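You operate a simulated robot arm through the tools that you are given. There is no shell and no other tool. Be economical: measure what you need, move in short steps, check, and stop when the job is done.

Carry out the task below with a simulated robot arm. There is one attempt and no reset: what you move stays moved.

TASK
Press both clips of bar 1 shut in the red press.
Fine: one pull of its lever for each clip; slide back out, finished bar on the green mat.
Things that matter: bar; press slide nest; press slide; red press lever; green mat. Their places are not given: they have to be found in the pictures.

It is judged by the outcome, as a careful person would: the job done as asked, and still so three seconds after it is handed in. It fails if anything else is knocked over, pushed out of place, dropped, spilled or broken.

THE ROBOT
A 6-joint arm with a two-finger parallel gripper, fixed in place. Base frame: the origin is at the foot of the arm, x ahead of it, y to its left, z up; the work surface is at about z = 86.5. Lengths are in cm, angles in degrees, forces in N, time in s.
With the tool pointing down near the work surface it reaches from about 24 to 64 cm from the base axis. Its first joint turns from -66.0 to 66.0 degrees. Payload 2.7 kg.
Tool frame: the origin (TCP) lies between the finger pads and is the grasp point; the fingertips stand 2.3 cm ahead of it; z points along the fingers, y is the line along which they close. The gripper opens to 9.4 cm. The fingers are 3.8 cm wide and 1 cm thick; the gripper's body (5.4 by 9.6 cm) begins 3.9 cm behind the TCP.
Orientation is that of the tool frame in the base frame, as a unit quaternion [w, x, y, z]. With the fingers straight down and closing along the base's y, the tool's x points along the base's -x, its y along +y and its z along -z.

THE INTERFACE
- The arm moves only by the tool apply_moves. Its argument "targets" is one flat list of numbers, 7 for each row, row after row: the turn, a rotation vector about the tool's x, y, z in units of 90 degrees (1.0 is 90 degrees), then the shift along the tool's x, y, z in units of 100 mm (1.0 is 100 mm), then the opening in per cent of the stroke, from 0 (shut) to 100 (fully open). In form: [ax, ay, az, tx, ty, tz, hand, ax, ay, az, tx, ty, tz, hand, ...]. A call has 1 to 8 rows; each row is the pose to reach, as a shift and turn from the pose commanded when the call began, along the tool's axes at that moment. A call with a number of a shift or a turn outside -1 to 1 is refused whole. A row lasts 0.2 s, in which the tool goes at most 5 cm and 8.6 degrees; a call with a longer step from one row to the next is refused whole, and so is a gripper value outside its range. A pose out of reach is approached as far as the arm can. The call stops where the force on the tool passes 70 N (or 10 N more than at its start, if that is more) or the arm is blocked; 0.2 s more then pass. The fingers move at their own pace (about 4.5 cm/s each) and stop on an object; they squeeze with about 39 N. The grip force told is the motor's: it shows also when the fingers shut on nothing. Time passes only in rows, and 0.2 s behind the last, so rows that repeat a pose let the fingers close. It gives the time, the measured TCP pose, the force on the tool (base axes), the opening and the grip force at its end, in the units of the frame above (readings bear some noise).
- Cameras (640 x 400 px; columns grow to the right, rows downward): "scene" is fixed at [6.77, -42.17, 142.71]; the picture's right is [0.86, -0.51, 0.00], its down [-0.17, -0.29, -0.94] and it looks along [0.48, 0.81, -0.34] (base axes); focal length 314 px, centre (320, 200). "wrist" rides on the gripper at [-3.9, 0, -4.4] in the tool frame; the picture's right is [0.00, -1.00, 0.00], its down [0.97, 0.00, -0.24] and it looks along [0.24, 0.00, 0.97] (tool axes); focal length 218 px, centre (320, 200).
- capture(camera): a new picture of that camera. No time passes.
- point_at(camera, pixels): for up to 12 pixels [column, row] of the newest picture of that camera ("zoom" is the newest enlarged one), the place [x, y, z] in the base frame of the surface seen there, good to about 0.2 cm. No time passes.
- enlarge(camera, box): a new picture of the part [left, top, right, bottom] of that camera's present view, enlarged. No time passes.
- hand_in(): hands the job in; it is judged then, once.

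Work in short steps. Measure before you move; look again where a grasp or a placing could have gone wrong, and mend it. You have 80 turns and 46 pictures in all, the two below and enlarged ones among them. Open the gripper and draw the arm clear of the work before you hand the job in, unless the task says otherwise; then end with one line.

The tools are called as a command line: name --argument value ..., lists and objects as JSON in quotes. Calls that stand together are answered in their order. apply_moves: Moves the arm, as the interface text tells. Its arguments: {"type":"object","properties":{"targets":{"type":"array","items":{"type":"number"}}},"required":["targets"]} The other tools are called the same way: capture (camera) takes a picture; point_at (camera, pixels) gives the place of the surface under pixels of a picture; enlarge (camera, box) takes an enlarged picture of a part of a camera's view; hand_in () hands the job in.

At the start:

```text
t: 0.0
tcp_pos: [35.29, 6.7, 130.3]
tool_rot: [0.0, 0.001, 1.0, 0.0]
ft_force: [-0.7, -0.4, 0.3]
gripper_width: 9.43
finger_force: 0.0
```

scene: 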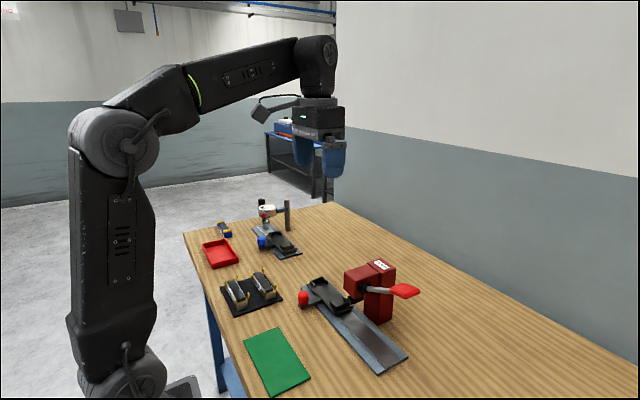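
wrist: 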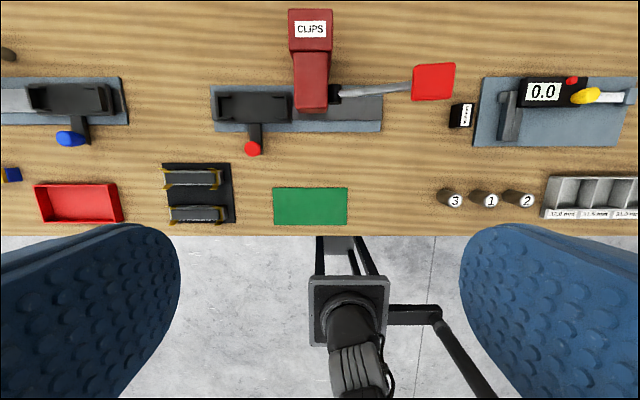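

The wrist view shows the red press at about (310,80), its slide with nest at (255,105), the bars rack at (197,193) and the green mat at (310,206). I'll enlarge these areas.

enlarge --camera "wrist" --box '[140, 0, 480, 240]'

enlarge --camera "scene" --box '[200, 240, 440, 390]'

```text
1.67 times, centred on (310, 120) of wrist
```

zoom: 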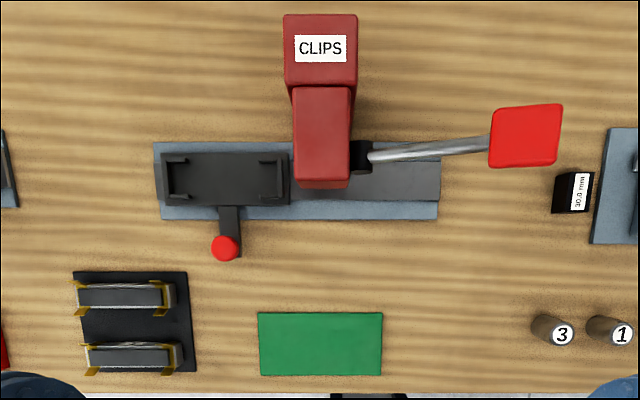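

```text
2.67 times, centred on (320, 315) of scene
```

zoom: 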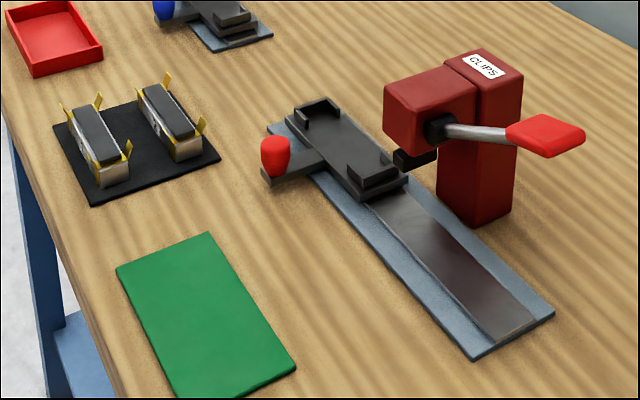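

Measure the main features.

point_at --camera "wrist" --pixels '[[193, 177], [193, 213], [253, 148], [228, 105], [288, 105], [250, 108], [310, 206], [433, 82], [375, 92], [310, 90], [198, 170], [350, 125]]'

point_at --camera "zoom" --pixels '[[273, 155], [290, 170], [330, 150], [415, 157], [436, 130], [545, 135], [170, 110], [100, 130], [90, 110], [120, 155], [490, 320], [400, 180]]'

```text
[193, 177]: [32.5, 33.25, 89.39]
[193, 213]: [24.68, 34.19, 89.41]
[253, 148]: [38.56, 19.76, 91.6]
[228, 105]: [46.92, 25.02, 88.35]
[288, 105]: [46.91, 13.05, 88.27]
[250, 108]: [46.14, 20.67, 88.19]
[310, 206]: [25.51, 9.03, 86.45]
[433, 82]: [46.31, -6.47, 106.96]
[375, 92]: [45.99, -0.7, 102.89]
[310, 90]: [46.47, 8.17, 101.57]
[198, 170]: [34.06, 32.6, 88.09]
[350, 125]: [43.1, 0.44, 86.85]
```

```text
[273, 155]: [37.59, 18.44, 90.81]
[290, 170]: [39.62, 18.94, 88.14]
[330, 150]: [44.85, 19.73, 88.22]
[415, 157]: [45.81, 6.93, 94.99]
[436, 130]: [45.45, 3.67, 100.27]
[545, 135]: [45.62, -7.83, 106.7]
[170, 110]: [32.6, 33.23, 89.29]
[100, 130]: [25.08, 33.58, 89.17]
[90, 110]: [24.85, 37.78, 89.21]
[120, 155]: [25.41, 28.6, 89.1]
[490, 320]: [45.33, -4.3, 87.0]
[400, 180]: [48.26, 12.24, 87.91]
```

Move towards the bars to read their marks (in steps of 10 cm).

apply_moves --targets '[0, 0, 0, 0, 0.35, 0.2, 100, 0, 0, 0, 0, 0.7, 0.4, 100, 0, 0, 0, 0, 1.0, 0.6, 100]'

apply_moves --targets '[0, 0, 0, 0, 0.35, 0.2, 100, 0, 0, 0, 0, 0.7, 0.4, 100, 0, 0, 0, 0, 1.0, 0.6, 100]'

apply_moves --targets '[0, 0, 0, 0.2, 0.35, 0.1, 100, 0, 0, 0, 0.3, 0.6, 0.3, 100]'

capture --camera "wrist"

```text
t: 0.8
tcp_pos: [35.44, 16.74, 124.34]
tool_rot: [0.0, 0.001, 1.0, 0.0]
ft_force: [0.4, -0.9, -0.3]
gripper_width: 9.39
finger_force: 0.1
```

```text
t: 1.6
tcp_pos: [35.31, 26.65, 118.15]
tool_rot: [0.0, 0.0, 1.0, 0.0]
ft_force: [0.1, 0.5, 0.2]
gripper_width: 9.41
finger_force: 0.0
```

```text
t: 2.2
tcp_pos: [32.35, 32.57, 115.18]
tool_rot: [0.0, 0.0, 1.0, 0.001]
ft_force: [0.3, 0.0, 0.2]
gripper_width: 9.4
finger_force: 0.0
```

```text
41 pictures are left
```

wrist: 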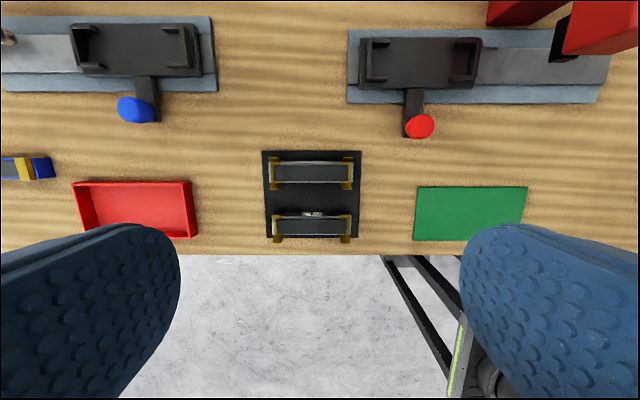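

enlarge --camera "wrist" --box '[250, 140, 370, 250]'

enlarge --camera "scene" --box '[215, 262, 290, 315]'

```text
3.64 times, centred on (310, 195) of wrist
```

zoom: 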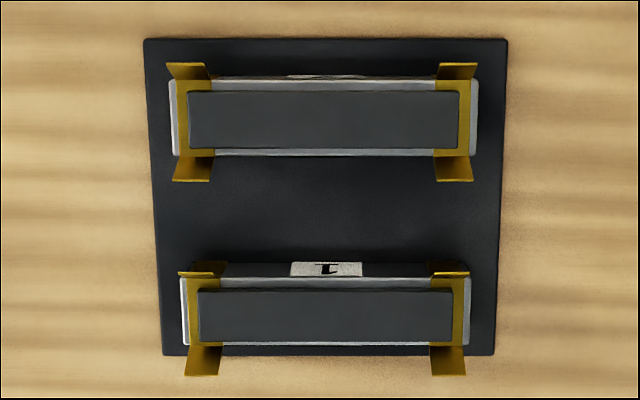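

```text
7.55 times, centred on (252, 288) of scene
```

zoom: 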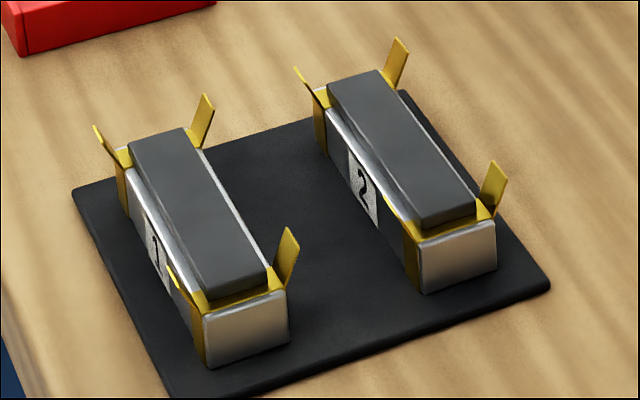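

Bar 1 is the near one (labelled at zoom (155,250)). I measure its ends, its clips, and the press parts.

point_at --camera "zoom" --pixels '[[245, 335], [120, 150], [158, 137], [235, 285], [190, 210], [290, 240], [203, 105], [100, 140], [190, 275], [155, 255], [200, 350], [283, 320]]'

point_at --camera "wrist" --pixels '[[275, 227], [348, 227], [312, 221], [312, 233], [312, 227], [365, 62], [475, 60], [420, 43], [420, 85], [372, 62], [419, 127], [413, 100]]'

```text
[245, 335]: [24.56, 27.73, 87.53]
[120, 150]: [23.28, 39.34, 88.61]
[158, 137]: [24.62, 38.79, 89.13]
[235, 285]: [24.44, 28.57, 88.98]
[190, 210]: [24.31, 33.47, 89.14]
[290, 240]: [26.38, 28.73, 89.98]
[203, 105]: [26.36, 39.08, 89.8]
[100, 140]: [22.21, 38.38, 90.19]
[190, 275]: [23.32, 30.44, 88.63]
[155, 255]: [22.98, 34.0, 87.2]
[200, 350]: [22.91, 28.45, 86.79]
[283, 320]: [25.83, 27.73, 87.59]
```

```text
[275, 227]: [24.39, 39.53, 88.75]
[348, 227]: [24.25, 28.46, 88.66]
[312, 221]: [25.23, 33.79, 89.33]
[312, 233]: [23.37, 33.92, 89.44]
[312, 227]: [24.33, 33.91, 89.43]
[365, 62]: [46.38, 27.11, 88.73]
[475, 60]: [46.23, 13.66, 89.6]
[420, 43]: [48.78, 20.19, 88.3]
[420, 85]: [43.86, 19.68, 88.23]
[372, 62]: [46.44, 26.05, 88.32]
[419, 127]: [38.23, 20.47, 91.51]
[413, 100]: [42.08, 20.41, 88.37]
```

Look at the nest closely.

enlarge --camera "wrist" --box '[340, 0, 520, 140]'

enlarge --camera "scene" --box '[290, 250, 420, 335]'

```text
2.86 times, centred on (430, 70) of wrist
```

zoom: 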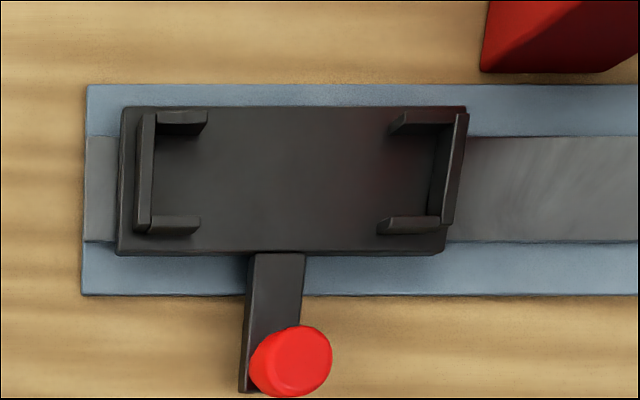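

```text
4.71 times, centred on (355, 292) of scene
```

zoom: 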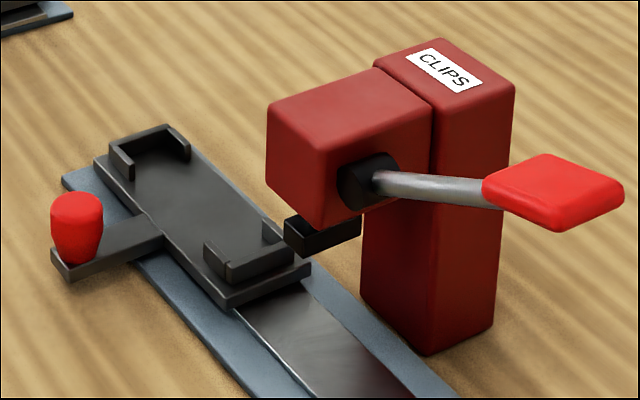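

point_at --camera "wrist" --pixels '[[369.5, 62], [373.5, 62], [477.2, 59.5], [466.7, 63], [382.8, 40.5], [382.8, 47], [379.3, 77.5], [379.3, 73], [387, 77.5], [390, 40.5], [458, 77], [465, 41]]'

point_at --camera "zoom" --pixels '[[145, 132], [186, 150], [165, 165], [262, 262], [213, 250], [240, 250], [120, 160], [77, 205], [305, 232], [330, 250], [366, 165], [555, 190]]'

```text
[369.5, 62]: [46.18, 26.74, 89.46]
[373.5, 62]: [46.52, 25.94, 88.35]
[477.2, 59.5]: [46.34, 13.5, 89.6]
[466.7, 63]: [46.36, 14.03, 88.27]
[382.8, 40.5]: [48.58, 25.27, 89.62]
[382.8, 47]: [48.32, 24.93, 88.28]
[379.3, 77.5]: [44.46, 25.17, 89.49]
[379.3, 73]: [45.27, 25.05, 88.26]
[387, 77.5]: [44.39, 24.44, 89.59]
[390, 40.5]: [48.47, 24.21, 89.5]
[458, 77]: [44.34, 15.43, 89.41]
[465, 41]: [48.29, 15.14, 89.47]
```

```text
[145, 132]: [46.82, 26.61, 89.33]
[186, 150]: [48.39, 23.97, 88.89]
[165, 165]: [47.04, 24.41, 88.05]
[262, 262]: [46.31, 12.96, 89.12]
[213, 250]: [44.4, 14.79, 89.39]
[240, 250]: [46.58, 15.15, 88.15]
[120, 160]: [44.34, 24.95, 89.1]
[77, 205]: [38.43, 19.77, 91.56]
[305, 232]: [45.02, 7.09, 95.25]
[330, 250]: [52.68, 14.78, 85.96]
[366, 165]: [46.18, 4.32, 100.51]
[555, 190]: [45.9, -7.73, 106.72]
```

Measure the press head's extents to plan clearances.

point_at --camera "zoom" --pixels '[[275, 115], [316, 155], [320, 220], [272, 182], [300, 170], [425, 110], [372, 75], [325, 235], [350, 228], [287, 232], [370, 300], [490, 190]]'

```text
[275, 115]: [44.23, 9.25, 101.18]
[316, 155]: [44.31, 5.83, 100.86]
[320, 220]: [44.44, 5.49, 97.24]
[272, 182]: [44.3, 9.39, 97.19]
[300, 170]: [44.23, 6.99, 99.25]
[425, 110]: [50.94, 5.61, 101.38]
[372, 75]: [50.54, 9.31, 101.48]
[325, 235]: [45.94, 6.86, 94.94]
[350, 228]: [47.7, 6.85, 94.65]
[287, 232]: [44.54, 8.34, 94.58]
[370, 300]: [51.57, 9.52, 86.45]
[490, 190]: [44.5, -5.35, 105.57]
```

Bar 1 is centred at about (24.3, 33.7). I turn the tool 90° (camera to +y) while moving above it.

apply_moves --targets '[0, 0, -0.09, 0.1, 0.02, 0.05, 100, 0, 0, -0.18, 0.2, 0.04, 0.1, 100, 0, 0, -0.27, 0.3, 0.06, 0.2, 100, 0, 0, -0.36, 0.4, 0.08, 0.3, 100, 0, 0, -0.45, 0.5, 0.1, 0.4, 100, 0, 0, -0.54, 0.6, 0.11, 0.5, 100, 0, 0, -0.63, 0.7, 0.11, 0.6, 100, 0, 0, -0.72, 0.8, 0.11, 0.7, 100]'

apply_moves --targets '[0, 0, -0.09, 0, 0, 0, 100, 0, 0, -0.18, 0, 0, 0, 100, 0, 0, -0.28, 0, 0, 0, 100]'

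capture --camera "wrist"

```text
t: 4.0
tcp_pos: [24.31, 33.79, 108.35]
tool_rot: [0.0, -0.538, 0.843, 0.0]
ft_force: [0.4, -0.1, 0.2]
gripper_width: 9.39
finger_force: 0.0
```

```text
refused: row 3 steps farther than a row can; nothing moved
```

```text
36 pictures are left
```

wrist: 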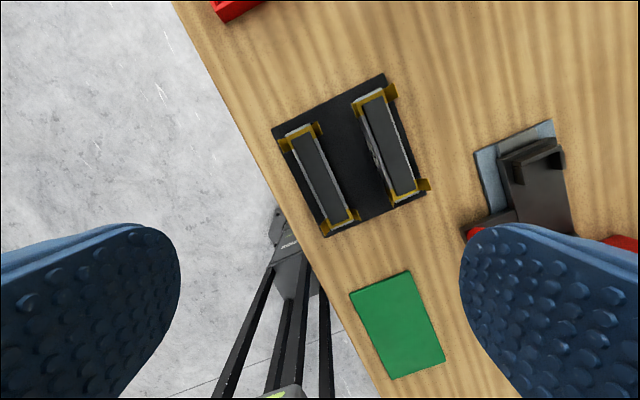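

Finish the turn with smaller steps.

apply_moves --targets '[0, 0, -0.07, 0, 0, 0.1, 100, 0, 0, -0.14, 0, 0, 0.3, 100, 0, 0, -0.21, 0, 0, 0.5, 100, 0, 0, -0.28, 0, 0, 0.6, 100]'

capture --camera "wrist"

```text
t: 5.0
tcp_pos: [24.26, 33.79, 102.27]
tool_rot: [0.001, 0.707, -0.707, 0.0]
ft_force: [0.9, 0.1, 0.0]
gripper_width: 9.4
finger_force: 0.0
```

```text
35 pictures are left
```

wrist: 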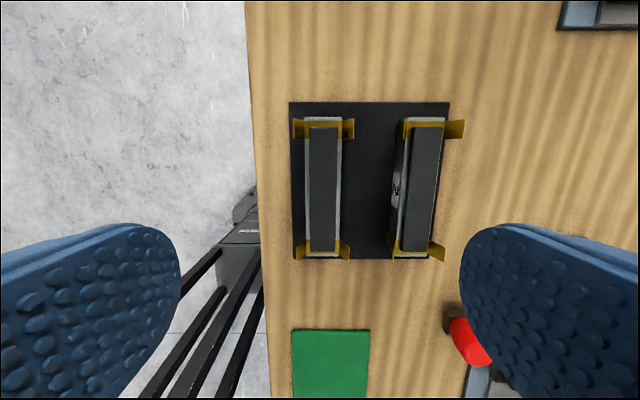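

Measure the bar edges from this view.

point_at --camera "wrist" --pixels '[[307, 180], [340, 180], [323, 118], [323, 256], [323, 190], [310, 190], [337, 190], [299, 129], [348, 129], [300, 250], [345, 250], [323, 121]]'

```text
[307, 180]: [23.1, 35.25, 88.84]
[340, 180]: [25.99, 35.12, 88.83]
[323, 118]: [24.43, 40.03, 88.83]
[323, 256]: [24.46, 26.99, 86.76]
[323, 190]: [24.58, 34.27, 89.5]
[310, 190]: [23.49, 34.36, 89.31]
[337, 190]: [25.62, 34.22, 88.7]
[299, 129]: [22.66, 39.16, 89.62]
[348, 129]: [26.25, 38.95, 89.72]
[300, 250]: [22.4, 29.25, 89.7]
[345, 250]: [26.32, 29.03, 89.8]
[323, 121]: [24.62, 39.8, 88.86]
```

Descend around bar 1, opening about 5.5 cm.

apply_moves --targets '[0, 0, 0, 0, -0.02, 0.3, 58, 0, 0, 0, 0, -0.02, 0.6, 58, 0, 0, 0, 0, -0.02, 0.9, 58, 0, 0, 0, 0, -0.02, 0.9, 58]'

capture --camera "wrist"

```text
t: 6.0
tcp_pos: [24.42, 33.72, 93.15]
tool_rot: [0.0, -0.707, 0.707, 0.0]
ft_force: [-1.0, -0.8, -0.3]
gripper_width: 5.45
finger_force: 0.1
```

```text
34 pictures are left
```

wrist: 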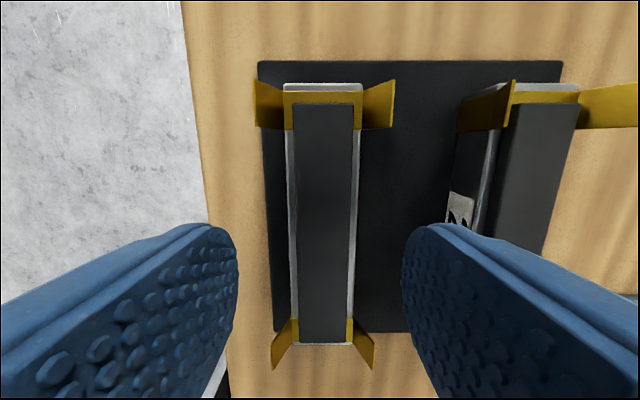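

Bar is centred between the fingers; go down 3.6 cm and close.

apply_moves --targets '[0, 0, 0, 0, 0, 0.18, 58, 0, 0, 0, 0, 0, 0.36, 58, 0, 0, 0, 0, 0, 0.36, 30, 0, 0, 0, 0, 0, 0.36, 15, 0, 0, 0, 0, 0, 0.36, 0, 0, 0, 0, 0, 0, 0.36, 0, 0, 0, 0, 0, 0, 0.36, 0]'

```text
t: 7.6
tcp_pos: [24.39, 33.94, 89.56]
tool_rot: [0.0, -0.707, 0.707, 0.0]
ft_force: [0.2, 0.3, 0.0]
gripper_width: 2.95
finger_force: 39.3
```

Gripped (2.95 cm). Lift 8 cm and check.

apply_moves --targets '[0, 0, 0, 0, 0, -0.2, 0, 0, 0, 0, 0, 0, -0.5, 0, 0, 0, 0, 0, 0, -0.8, 0]'

capture --camera "wrist"

```text
t: 8.4
tcp_pos: [24.52, 33.82, 97.55]
tool_rot: [0.0, -0.706, 0.708, 0.001]
ft_force: [-0.8, 0.4, -1.3]
gripper_width: 2.97
finger_force: 39.0
```

```text
33 pictures are left
```

wrist: 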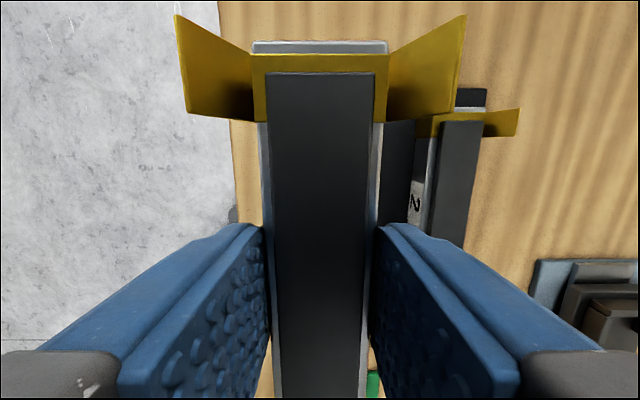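

point_at --camera "wrist" --pixels '[[320, 43], [270, 50], [372, 50], [320, 60], [320, 100], [320, 200], [320, 300], [320, 380], [255, 60], [385, 60]]'

enlarge --camera "scene" --box '[190, 200, 320, 281]'

```text
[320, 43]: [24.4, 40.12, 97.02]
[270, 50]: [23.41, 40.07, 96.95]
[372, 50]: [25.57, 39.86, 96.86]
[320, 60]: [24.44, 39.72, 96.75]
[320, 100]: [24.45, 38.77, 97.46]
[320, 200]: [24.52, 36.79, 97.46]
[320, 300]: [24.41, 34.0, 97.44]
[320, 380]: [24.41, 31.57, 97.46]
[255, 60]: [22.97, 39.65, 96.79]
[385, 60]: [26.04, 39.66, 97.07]
```

```text
4.92 times, centred on (255, 240) of scene
```

zoom: 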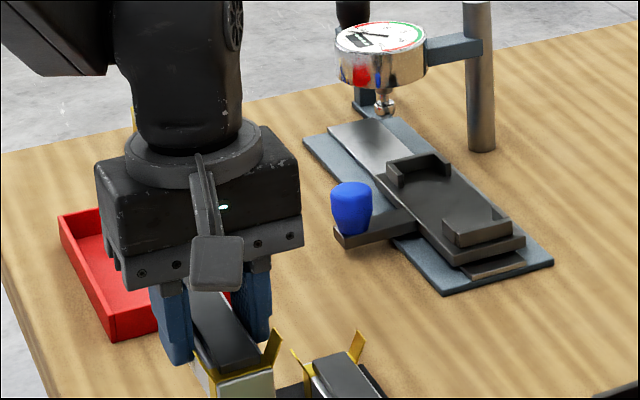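

Bar is straight in the grip, its centre about at the TCP. Carry it to above the nest (46.35, 20.0).

apply_moves --targets '[0, 0, 0, 0.25, -0.35, 0, 0, 0, 0, 0, 0.45, -0.7, 0, 0, 0, 0, 0, 0.65, -1.0, 0, 0]'

apply_moves --targets '[0, 0, 0, 0.25, -0.35, 0, 0, 0, 0, 0, 0.5, -0.7, 0, 0, 0, 0, 0, 0.72, -1.0, 0, 0, 0, 0, 0, 0.72, -1.0, 0, 0]'

```text
t: 9.2
tcp_pos: [34.43, 27.22, 97.66]
tool_rot: [0.0, 0.707, -0.707, -0.001]
ft_force: [0.0, -0.9, -2.7]
gripper_width: 2.98
finger_force: 39.1
```

```text
t: 10.2
tcp_pos: [44.62, 19.86, 97.87]
tool_rot: [0.0, -0.707, 0.707, 0.0]
ft_force: [1.0, 0.7, -1.8]
gripper_width: 2.97
finger_force: 39.3
```

apply_moves --targets '[0, 0, 0, 0.005, -0.185, 0.1, 0, 0, 0, 0, 0.005, -0.185, 0.4, 0, 0, 0, 0, 0.005, -0.185, 0.4, 0]'

capture --camera "wrist"

enlarge --camera "scene" --box '[290, 250, 420, 331]'

```text
t: 10.9
tcp_pos: [46.56, 19.91, 95.17]
tool_rot: [0.004, -0.706, 0.708, -0.006]
ft_force: [-2.2, -1.1, 6.6]
gripper_width: 2.98
finger_force: 39.6
stopped in row 3: the force on the tool passed its limit (the readings are from after the stop); the commanded pose is now the measured one
```

```text
31 pictures are left
```

wrist: 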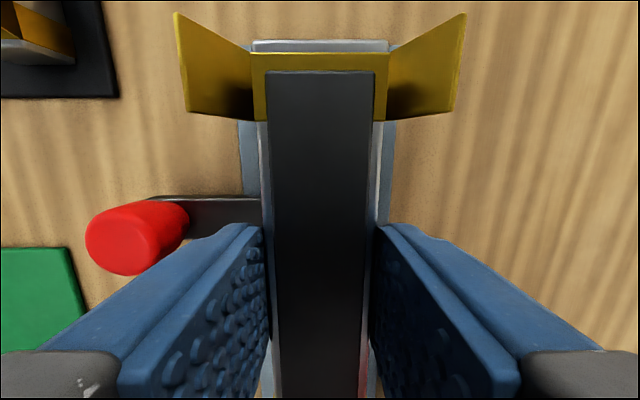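

```text
4.92 times, centred on (355, 290) of scene
```

zoom: 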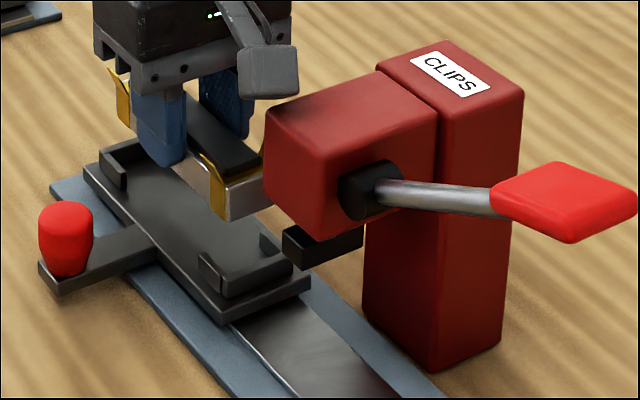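

Something touched: an appendage on the gripper's tool +x side seems to be over the press head (zoom (268,70)). I measure it before moving up.

point_at --camera "zoom" --pixels '[[268, 70], [245, 90], [290, 95], [268, 97], [230, 20], [255, 25], [265, 110], [240, 185], [180, 90], [300, 110], [268, 52], [200, 60]]'

apply_moves --targets '[0, 0, 0, 0, 0, -0.2, 0, 0, 0, 0, 0, 0, -0.4, 0]'

```text
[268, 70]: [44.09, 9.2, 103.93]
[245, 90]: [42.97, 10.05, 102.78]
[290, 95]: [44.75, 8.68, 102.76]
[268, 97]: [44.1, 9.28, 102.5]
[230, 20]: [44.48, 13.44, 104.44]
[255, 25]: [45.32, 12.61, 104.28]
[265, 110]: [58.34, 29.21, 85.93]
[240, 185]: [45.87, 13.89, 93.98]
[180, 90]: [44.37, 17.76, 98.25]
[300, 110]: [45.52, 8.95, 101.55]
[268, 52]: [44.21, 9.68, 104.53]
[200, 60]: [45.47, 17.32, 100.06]
```

```text
t: 11.5
tcp_pos: [46.37, 19.99, 99.05]
tool_rot: [0.003, -0.706, 0.709, -0.005]
ft_force: [0.5, 0.2, -2.5]
gripper_width: 2.97
finger_force: 39.0
```

The appendage (tool +x side, 10–11 cm out) hits the press head. I'll raise, back off, level the tool, then turn 180° so it points to +y.

apply_moves --targets '[-0.0072, -0.002, 0, 0, 0, -0.4, 0, -0.0072, -0.002, 0, -0.1, 0.3, -0.7, 0, -0.0072, -0.002, 0, -0.2, 0.6, -0.9, 0]'

apply_moves --targets '[0, 0, 0.09, 0, 0, 0, 0, 0, 0, 0.18, 0, 0, 0, 0, 0, 0, 0.27, 0, 0, 0, 0, 0, 0, 0.36, 0, 0, 0, 0, 0, 0, 0.45, 0, 0, 0, 0, 0, 0, 0.54, 0, 0, 0, 0, 0, 0, 0.63, 0, 0, 0, 0, 0, 0, 0.72, 0, 0, 0, 0]'

apply_moves --targets '[0, 0, 0.09, 0, 0, 0, 0, 0, 0, 0.18, 0, 0, 0, 0, 0, 0, 0.27, 0, 0, 0, 0, 0, 0, 0.36, 0, 0, 0, 0, 0, 0, 0.45, 0, 0, 0, 0, 0, 0, 0.54, 0, 0, 0, 0, 0, 0, 0.63, 0, 0, 0, 0, 0, 0, 0.72, 0, 0, 0, 0]'

apply_moves --targets '[0, 0, 0.08, 0, 0, 0, 0, 0, 0, 0.16, 0, 0, 0, 0, 0, 0, 0.24, 0, 0, 0, 0, 0, 0, 0.32, 0, 0, 0, 0, 0, 0, 0.4, 0, 0, 0, 0, 0, 0, 0.48, 0, 0, 0, 0, 0, 0, 0.56, 0, 0, 0, 0]'

```text
t: 12.3
tcp_pos: [40.39, 22.03, 108.08]
tool_rot: [0.001, -0.706, 0.709, 0.0]
ft_force: [0.5, -0.4, -2.3]
gripper_width: 2.95
finger_force: 38.5
```

```text
t: 14.1
tcp_pos: [40.35, 22.17, 107.95]
tool_rot: [0.0, -0.216, 0.976, 0.0]
ft_force: [-0.1, 0.8, -2.0]
gripper_width: 2.96
finger_force: 38.9
```

```text
t: 15.9
tcp_pos: [40.34, 22.09, 107.87]
tool_rot: [0.001, 0.341, 0.94, 0.002]
ft_force: [-0.2, -0.2, -2.0]
gripper_width: 2.98
finger_force: 39.1
```

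```text
t: 17.5
tcp_pos: [40.36, 21.92, 107.97]
tool_rot: [0.001, 0.709, 0.705, 0.001]
ft_force: [-0.6, -0.3, -2.7]
gripper_width: 2.97
finger_force: 38.8
```

Now tool x = +y, tool y = +x. Look at the held bar and the nest.

capture --camera "wrist"

enlarge --camera "scene" --box '[240, 180, 440, 340]'

```text
29 pictures are left
```

wrist: 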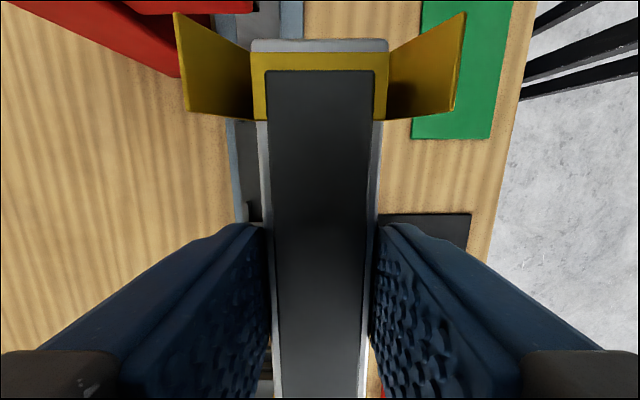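

```text
2.50 times, centred on (340, 260) of scene
```

zoom: 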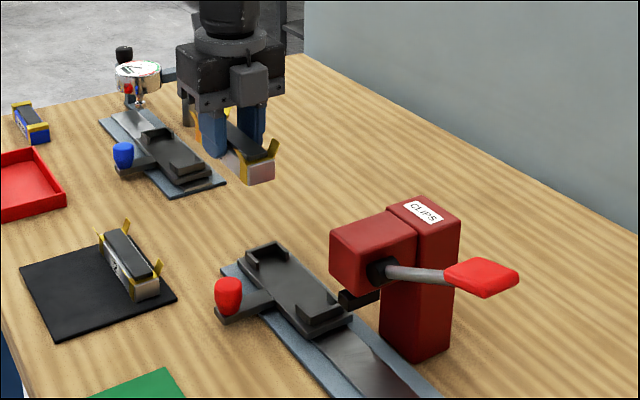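

point_at --camera "zoom" --pixels '[[250, 85], [235, 105], [262, 105], [235, 68], [262, 68], [250, 103], [200, 90], [278, 90], [260, 172], [245, 178]]'

point_at --camera "wrist" --pixels '[[320, 43], [320, 60], [320, 100], [320, 250], [320, 380], [256, 60], [384, 60]]'

```text
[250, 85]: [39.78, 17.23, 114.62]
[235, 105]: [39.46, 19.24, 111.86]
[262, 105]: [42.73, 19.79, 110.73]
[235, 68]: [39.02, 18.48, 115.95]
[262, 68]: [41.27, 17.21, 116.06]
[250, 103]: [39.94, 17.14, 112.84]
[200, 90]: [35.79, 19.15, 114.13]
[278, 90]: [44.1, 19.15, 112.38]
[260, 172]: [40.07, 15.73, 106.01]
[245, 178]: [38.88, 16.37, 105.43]
```

```text
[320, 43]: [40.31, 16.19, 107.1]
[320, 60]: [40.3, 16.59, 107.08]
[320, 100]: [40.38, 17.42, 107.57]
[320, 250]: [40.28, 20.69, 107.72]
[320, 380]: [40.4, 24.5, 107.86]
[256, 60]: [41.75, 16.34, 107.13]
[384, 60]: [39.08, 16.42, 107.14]
```

Clear now. Move above the nest and down to z≈95.

apply_moves --targets '[0, 0, 0, -0.1, 0.3, 0.1, 0, 0, 0, 0, -0.2, 0.6, 0.3, 0, 0, 0, 0, -0.2, 0.6, 0.7, 0, 0, 0, 0, -0.2, 0.6, 1.0, 0]'

apply_moves --targets '[0, 0, 0, 0, 0, 0.2, 0, 0, 0, 0, 0, 0, 0.4, 0, 0, 0, 0, 0, 0, 0.4, 0]'

capture --camera "wrist"

enlarge --camera "scene" --box '[290, 250, 420, 331]'

```text
t: 18.5
tcp_pos: [46.38, 19.86, 98.1]
tool_rot: [0.001, 0.709, 0.706, 0.0]
ft_force: [0.4, 0.2, -2.2]
gripper_width: 2.97
finger_force: 39.6
```

```text
t: 19.3
tcp_pos: [46.33, 19.86, 93.97]
tool_rot: [0.0, 0.708, 0.706, 0.0]
ft_force: [-0.8, -0.3, -2.3]
gripper_width: 2.99
finger_force: 39.2
```

```text
27 pictures are left
```

wrist: 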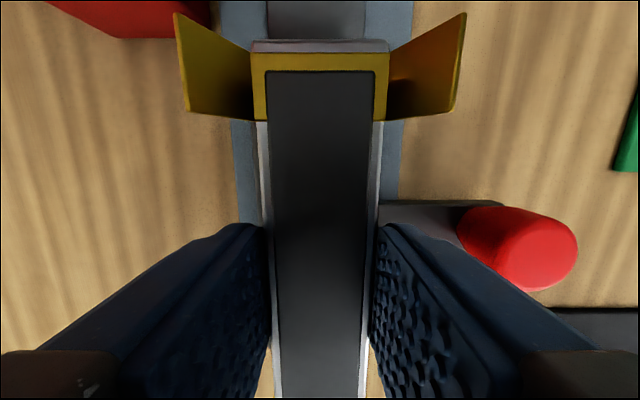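

```text
4.92 times, centred on (355, 290) of scene
```

zoom: 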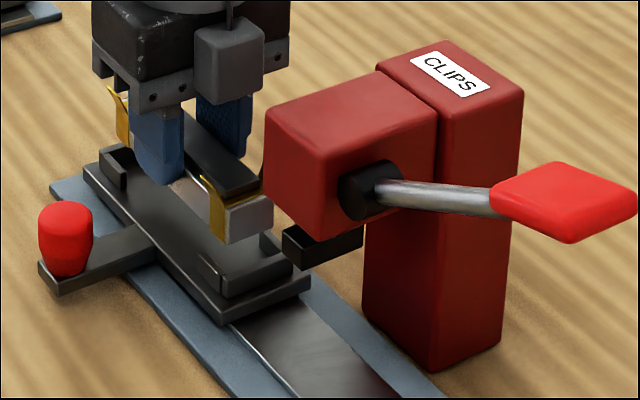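

Recheck nest wall and bar end places from this view.

point_at --camera "zoom" --pixels '[[263, 275], [245, 281], [268, 240], [245, 235], [225, 238], [215, 272], [225, 290], [118, 150], [110, 170], [275, 265], [252, 282], [210, 262]]'

enlarge --camera "scene" --box '[325, 285, 365, 315]'

```text
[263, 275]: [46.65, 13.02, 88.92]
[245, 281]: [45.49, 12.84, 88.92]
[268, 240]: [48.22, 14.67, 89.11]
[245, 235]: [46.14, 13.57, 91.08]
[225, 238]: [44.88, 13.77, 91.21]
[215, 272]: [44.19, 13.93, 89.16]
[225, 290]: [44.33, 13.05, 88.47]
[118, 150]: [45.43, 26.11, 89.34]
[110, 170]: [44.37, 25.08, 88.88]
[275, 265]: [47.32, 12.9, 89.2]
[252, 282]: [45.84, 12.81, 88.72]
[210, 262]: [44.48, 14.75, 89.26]
```

```text
13.33 times, centred on (345, 300) of scene
```

zoom: 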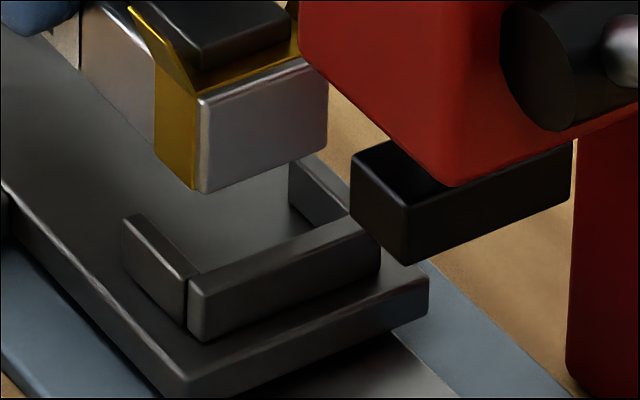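

point_at --camera "zoom" --pixels '[[285, 255], [285, 262], [285, 248], [285, 243], [285, 275], [265, 150], [240, 180], [310, 130], [160, 235], [210, 220], [320, 180], [300, 160]]'

```text
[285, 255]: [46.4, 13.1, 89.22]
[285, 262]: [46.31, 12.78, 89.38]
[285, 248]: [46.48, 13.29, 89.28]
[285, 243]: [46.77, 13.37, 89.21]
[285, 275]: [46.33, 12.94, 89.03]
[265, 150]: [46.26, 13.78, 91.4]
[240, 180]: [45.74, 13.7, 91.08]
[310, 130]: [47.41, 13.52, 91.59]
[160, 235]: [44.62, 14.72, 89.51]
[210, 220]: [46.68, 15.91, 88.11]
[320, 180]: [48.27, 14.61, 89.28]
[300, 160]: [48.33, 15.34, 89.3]
```

Bar end (y 13.7) clears the nest wall (inner y 13.4); centred. Lower onto the nest floor.

apply_moves --targets '[0, 0, 0, 0, 0, 0.1, 0, 0, 0, 0, 0, 0, 0.18, 0, 0, 0, 0, 0, 0, 0.24, 0, 0, 0, 0, 0, 0, 0.28, 0, 0, 0, 0, 0, 0, 0.28, 0]'

enlarge --camera "scene" --box '[305, 270, 375, 315]'

```text
t: 20.5
tcp_pos: [46.4, 20.02, 91.35]
tool_rot: [0.001, 0.709, 0.706, 0.001]
ft_force: [-3.6, -1.0, 15.0]
gripper_width: 2.98
finger_force: 38.8
```

```text
8.89 times, centred on (340, 292) of scene
```

zoom: 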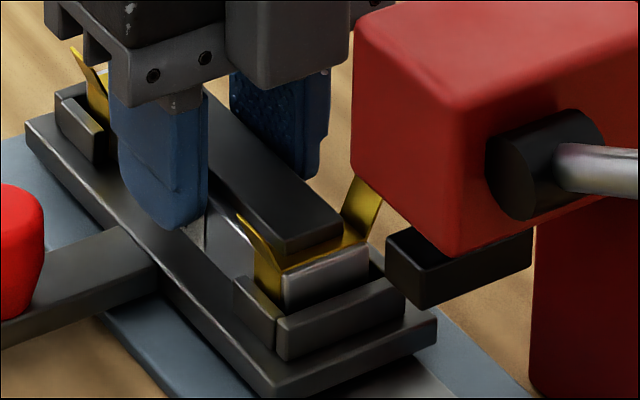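

Seated with 15 N contact. Open the fingers and rise.

apply_moves --targets '[0, 0, 0, 0, 0, -0.01, 55, 0, 0, 0, 0, 0, -0.01, 55, 0, 0, 0, 0, 0, -0.01, 55, 0, 0, 0, 0, 0, -0.2, 55, 0, 0, 0, 0, 0, -0.5, 55, 0, 0, 0, 0, 0, -0.9, 55]'

capture --camera "wrist"

enlarge --camera "scene" --box '[295, 260, 375, 315]'

```text
t: 21.9
tcp_pos: [46.4, 20.0, 100.23]
tool_rot: [0.0, 0.708, 0.706, 0.0]
ft_force: [0.2, -0.4, -0.2]
gripper_width: 5.18
finger_force: 0.1
```

```text
23 pictures are left
```

wrist: 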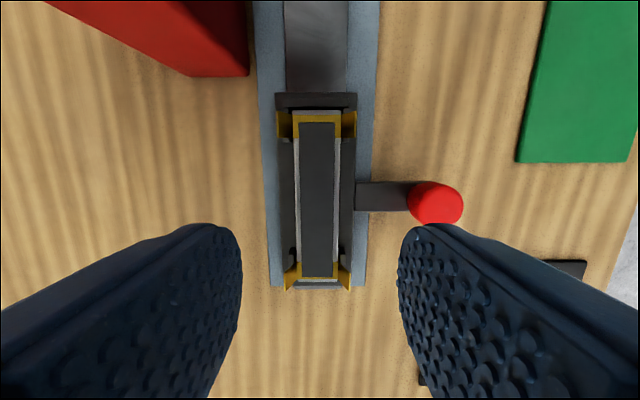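

```text
7.27 times, centred on (335, 288) of scene
```

zoom: 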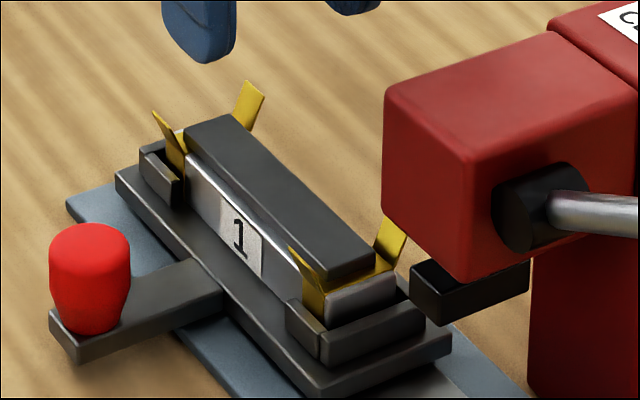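

Bar seated. Measure clips, knob, ram.

point_at --camera "zoom" --pixels '[[308, 280], [392, 245], [170, 140], [248, 105], [90, 245], [90, 300], [125, 290], [440, 300], [500, 285], [415, 275], [360, 268], [525, 290]]'

point_at --camera "wrist" --pixels '[[317, 118], [317, 278], [285, 125], [350, 125], [292, 275], [344, 275], [430, 200], [450, 205], [412, 200], [380, 195], [247, 50], [220, 70]]'

```text
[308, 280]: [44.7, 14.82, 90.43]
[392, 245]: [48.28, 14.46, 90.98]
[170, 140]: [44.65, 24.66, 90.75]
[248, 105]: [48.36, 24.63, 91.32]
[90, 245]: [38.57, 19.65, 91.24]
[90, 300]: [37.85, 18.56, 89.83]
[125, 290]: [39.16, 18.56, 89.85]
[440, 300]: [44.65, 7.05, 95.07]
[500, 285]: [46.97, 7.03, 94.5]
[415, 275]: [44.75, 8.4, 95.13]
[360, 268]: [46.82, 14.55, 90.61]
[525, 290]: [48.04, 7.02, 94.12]
```

```text
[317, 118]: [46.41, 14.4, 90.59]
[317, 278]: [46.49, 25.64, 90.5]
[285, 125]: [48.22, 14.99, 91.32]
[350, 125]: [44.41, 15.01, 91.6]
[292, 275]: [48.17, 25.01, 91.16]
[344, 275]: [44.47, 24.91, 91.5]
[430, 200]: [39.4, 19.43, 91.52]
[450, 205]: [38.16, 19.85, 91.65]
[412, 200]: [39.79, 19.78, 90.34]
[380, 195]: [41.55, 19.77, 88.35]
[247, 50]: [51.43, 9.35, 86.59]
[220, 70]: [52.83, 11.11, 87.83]
```

Clips are at y≈14.8 and 24.9, ram at y≈7.5. Move over the knob (38.5, 19.6).

apply_moves --targets '[0, 0, 0, -0.02, -0.4, 0, 50, 0, 0, 0, -0.04, -0.79, 0, 50, 0, 0, 0, -0.04, -0.79, 0.3, 50, 0, 0, 0, -0.04, -0.79, 0.45, 50, 0, 0, 0, -0.04, -0.79, 0.45, 50]'

capture --camera "wrist"

```text
t: 23.1
tcp_pos: [38.67, 19.63, 95.52]
tool_rot: [0.001, 0.708, 0.707, 0.0]
ft_force: [0.2, 0.2, 0.7]
gripper_width: 4.72
finger_force: 0.1
```

```text
21 pictures are left
```

wrist: 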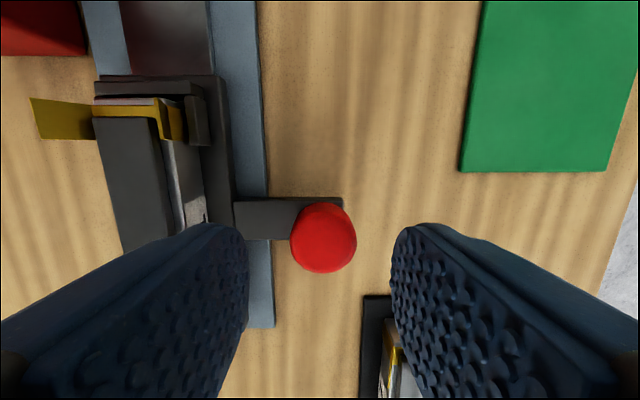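

Knob is between the fingers. Descend 4.1 cm and close on it.

apply_moves --targets '[0, 0, 0, 0, 0, 0.2, 50, 0, 0, 0, 0, 0, 0.41, 50, 0, 0, 0, 0, 0, 0.41, 20, 0, 0, 0, 0, 0, 0.41, 0, 0, 0, 0, 0, 0, 0.41, 0, 0, 0, 0, 0, 0, 0.41, 0]'

```text
t: 24.5
tcp_pos: [38.56, 19.8, 91.33]
tool_rot: [0.0, 0.709, 0.706, -0.001]
ft_force: [-9.5, 0.1, -2.3]
gripper_width: 2.97
finger_force: 44.7
```

Knob gripped. Slide 7.3 cm towards -y to bring the first clip under the ram.

apply_moves --targets '[0, 0, 0, -0.15, -0.01, 0, 0, 0, 0, 0, -0.3, -0.01, 0, 0, 0, 0, 0, -0.45, -0.01, 0, 0, 0, 0, 0, -0.6, -0.01, 0, 0, 0, 0, 0, -0.73, -0.01, 0, 0, 0, 0, 0, -0.73, -0.01, 0, 0]'

enlarge --camera "scene" --box '[300, 265, 390, 330]'

```text
t: 25.9
tcp_pos: [38.39, 12.48, 91.54]
tool_rot: [0.0, 0.708, 0.706, 0.001]
ft_force: [21.6, 2.3, -35.6]
gripper_width: 3.02
finger_force: 44.8
```

```text
6.15 times, centred on (345, 298) of scene
```

zoom: 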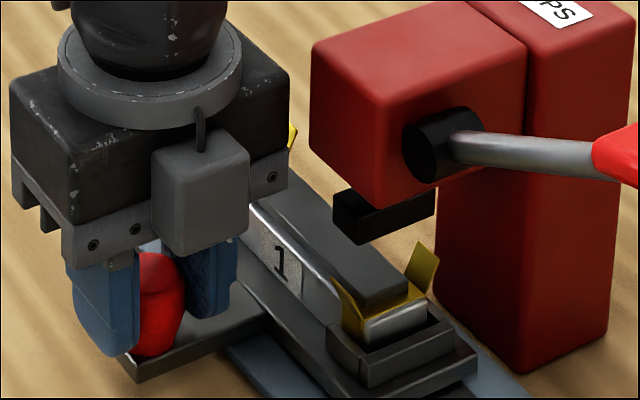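

point_at --camera "zoom" --pixels '[[345, 305], [425, 268], [395, 335], [400, 225], [360, 230], [335, 200], [430, 205], [370, 350], [420, 300], [350, 215]]'

apply_moves --targets '[0, 0, 0, 0, 0.02, 0.02, 20, 0, 0, 0, 0, 0.02, 0.02, 32, 0, 0, 0, 0, 0.02, 0.02, 45]'

```text
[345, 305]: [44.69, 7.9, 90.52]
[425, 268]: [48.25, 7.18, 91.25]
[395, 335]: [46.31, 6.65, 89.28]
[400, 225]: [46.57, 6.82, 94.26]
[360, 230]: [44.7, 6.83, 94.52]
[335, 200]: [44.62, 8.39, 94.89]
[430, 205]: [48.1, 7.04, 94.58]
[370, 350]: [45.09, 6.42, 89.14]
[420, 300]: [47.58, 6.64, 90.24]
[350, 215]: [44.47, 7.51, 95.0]
```

```text
t: 26.7
tcp_pos: [38.57, 12.55, 91.31]
tool_rot: [0.0, 0.708, 0.706, 0.0]
ft_force: [0.2, 0.4, 0.0]
gripper_width: 4.23
finger_force: 0.1
```

Slide at position 1. Rise clear in two lifts, closing later, then go towards the lever.

apply_moves --targets '[0, 0, 0, 0, 0, -0.3, 45, 0, 0, 0, 0, 0, -0.65, 45, 0, 0, 0, 0, 0, -1.0, 45]'

apply_moves --targets '[0, 0, 0, 0, 0, -0.45, 20, 0, 0, 0, 0, 0, -0.9, 0, 0, 0, 0, -0.3, 0, -1.0, 0, 0, 0, 0, -0.65, 0, -1.0, 0, 0, 0, 0, -1.0, 0.2, -1.0, 0]'

apply_moves --targets '[0, 0, 0, -0.3, 0.2, -0.3, 0, 0, 0, 0, -0.6, 0.3, -0.3, 0, 0, 0, 0, -0.9, 0.5, -0.3, 0, 0, 0, 0, -0.9, 0.5, -0.3, 0]'

capture --camera "wrist"

enlarge --camera "scene" --box '[300, 150, 460, 330]'

```text
t: 27.5
tcp_pos: [38.59, 12.24, 101.48]
tool_rot: [0.0, 0.708, 0.706, -0.001]
ft_force: [-0.4, -0.4, 0.0]
gripper_width: 4.24
finger_force: 0.0
```

```text
t: 28.7
tcp_pos: [40.53, 2.55, 111.41]
tool_rot: [0.0, 0.707, 0.707, 0.001]
ft_force: [0.1, 0.1, 0.3]
gripper_width: 0.0
finger_force: 39.1
```

```text
t: 29.7
tcp_pos: [45.48, -6.61, 114.6]
tool_rot: [0.001, 0.708, 0.706, 0.0]
ft_force: [0.0, -0.1, 0.1]
gripper_width: 0.02
finger_force: 38.8
```

```text
19 pictures are left
```

wrist: 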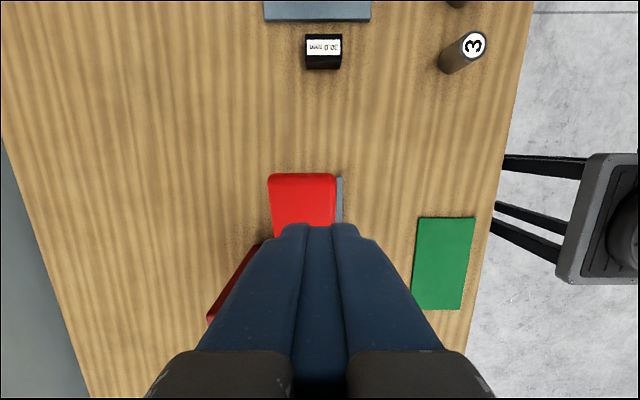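

```text
2.22 times, centred on (380, 240) of scene
```

zoom: 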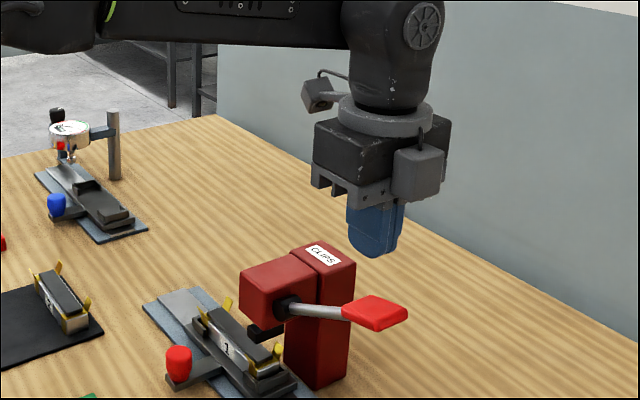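

point_at --camera "wrist" --pixels '[[302, 178], [302, 205], [270, 200], [335, 200], [302, 225], [275, 180], [330, 180]]'

point_at --camera "zoom" --pixels '[[375, 310], [350, 312], [345, 325], [400, 315], [380, 297], [372, 328], [310, 308], [330, 312], [290, 305]]'

```text
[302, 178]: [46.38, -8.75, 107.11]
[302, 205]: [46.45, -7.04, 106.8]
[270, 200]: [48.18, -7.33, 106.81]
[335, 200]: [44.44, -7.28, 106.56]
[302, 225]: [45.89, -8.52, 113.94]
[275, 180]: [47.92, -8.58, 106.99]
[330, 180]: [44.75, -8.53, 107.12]
```

```text
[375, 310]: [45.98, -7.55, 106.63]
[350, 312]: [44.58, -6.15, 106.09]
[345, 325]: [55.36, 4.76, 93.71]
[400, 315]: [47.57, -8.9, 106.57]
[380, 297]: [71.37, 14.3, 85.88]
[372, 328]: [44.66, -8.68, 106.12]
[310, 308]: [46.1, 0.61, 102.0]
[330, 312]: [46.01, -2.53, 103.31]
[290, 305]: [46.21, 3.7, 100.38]
```

Paddle spans x 44.3–48.3, y −5…−9, top z≈107. Press down from above at (46.3, −7.5) with shut fingers, gently first.

apply_moves --targets '[0, 0, 0, -0.09, 0.08, 0.2, 0, 0, 0, 0, -0.09, 0.08, 0.45, 0, 0, 0, 0, -0.09, 0.08, 0.6, 0, 0, 0, 0, -0.09, 0.08, 0.7, 0, 0, 0, 0, -0.09, 0.08, 0.8, 0, 0, 0, 0, -0.09, 0.08, 0.9, 0]'

enlarge --camera "scene" --box '[300, 180, 460, 330]'

```text
t: 31.1
tcp_pos: [46.43, -7.59, 105.39]
tool_rot: [0.002, 0.709, 0.706, 0.001]
ft_force: [-0.5, -8.4, 8.1]
gripper_width: 0.0
finger_force: 39.2
```

```text
2.67 times, centred on (380, 255) of scene
```

zoom: 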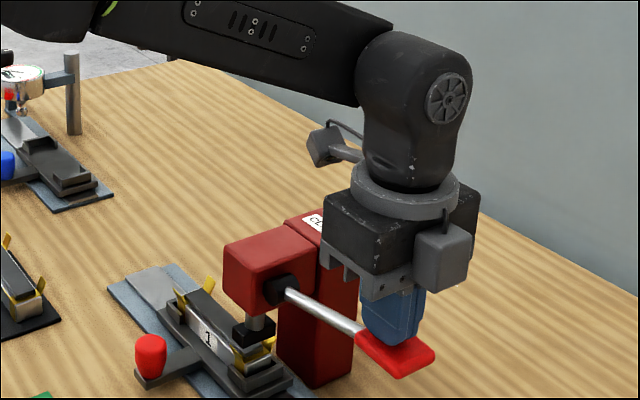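

The lever turns down and the ram descends, light force (8 N). Continue.

apply_moves --targets '[0, 0, 0, 0, 0, 0.08, 0, 0, 0, 0, 0, 0, 0.16, 0, 0, 0, 0, 0, 0, 0.24, 0, 0, 0, 0, 0, 0, 0.32, 0, 0, 0, 0, 0, 0, 0.4, 0, 0, 0, 0, 0, 0, 0.48, 0]'

enlarge --camera "scene" --box '[320, 230, 430, 330]'

```text
t: 32.1
tcp_pos: [46.35, -7.63, 103.35]
tool_rot: [0.007, 0.708, 0.706, 0.005]
ft_force: [-7.3, 1.2, 10.3]
gripper_width: 0.0
finger_force: 39.2
stopped in row 5: the force on the tool passed its limit (the readings are from after the stop); the commanded pose is now the measured one
```

```text
4.00 times, centred on (375, 280) of scene
```

zoom: 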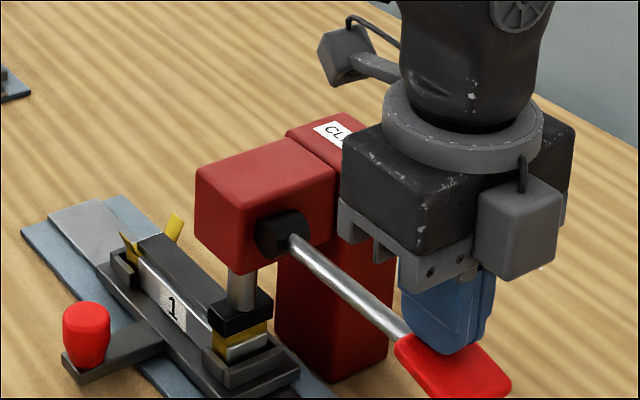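

Ram sits on the clip and the force limit was met. Press a bit more in the same pull to confirm it is the end stop.

apply_moves --targets '[0, 0, 0, 0, 0, 0.05, 0, 0, 0, 0, 0, 0, 0.1, 0, 0, 0, 0, 0, 0, 0.15, 0, 0, 0, 0, 0, 0, 0.2, 0, 0, 0, 0, 0, 0, 0.3, 0]'

```text
t: 32.7
tcp_pos: [46.56, -7.53, 103.34]
tool_rot: [0.01, 0.708, 0.706, 0.007]
ft_force: [-8.1, 1.4, 10.2]
gripper_width: 0.01
finger_force: 39.2
stopped in row 2: the force on the tool passed its limit (the readings are from after the stop); the commanded pose is now the measured one
```

Firm stop. Rise, levelling the tool, and look at lever and clip.

apply_moves --targets '[0, 0, 0, 0, 0, -0.15, 0, 0.0153, 0.0027, 0, 0, 0, -0.4, 0, 0.0153, 0.0027, 0, 0, 0, -0.7, 0, 0.0153, 0.0027, 0, 0, 0, -1.0, 0, 0.0153, 0.0027, 0, 0, 0, -1.0, 0]'

enlarge --camera "scene" --box '[310, 240, 430, 330]'

```text
t: 33.9
tcp_pos: [46.27, -7.51, 113.39]
tool_rot: [0.0, 0.707, 0.707, 0.001]
ft_force: [-0.2, 0.4, 0.1]
gripper_width: 0.0
finger_force: 39.3
```

```text
4.44 times, centred on (370, 285) of scene
```

zoom: 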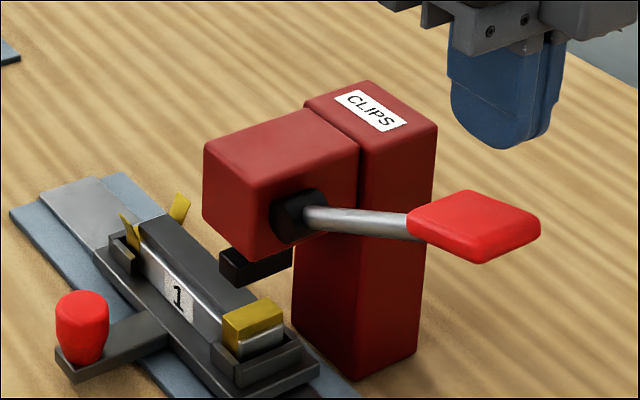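

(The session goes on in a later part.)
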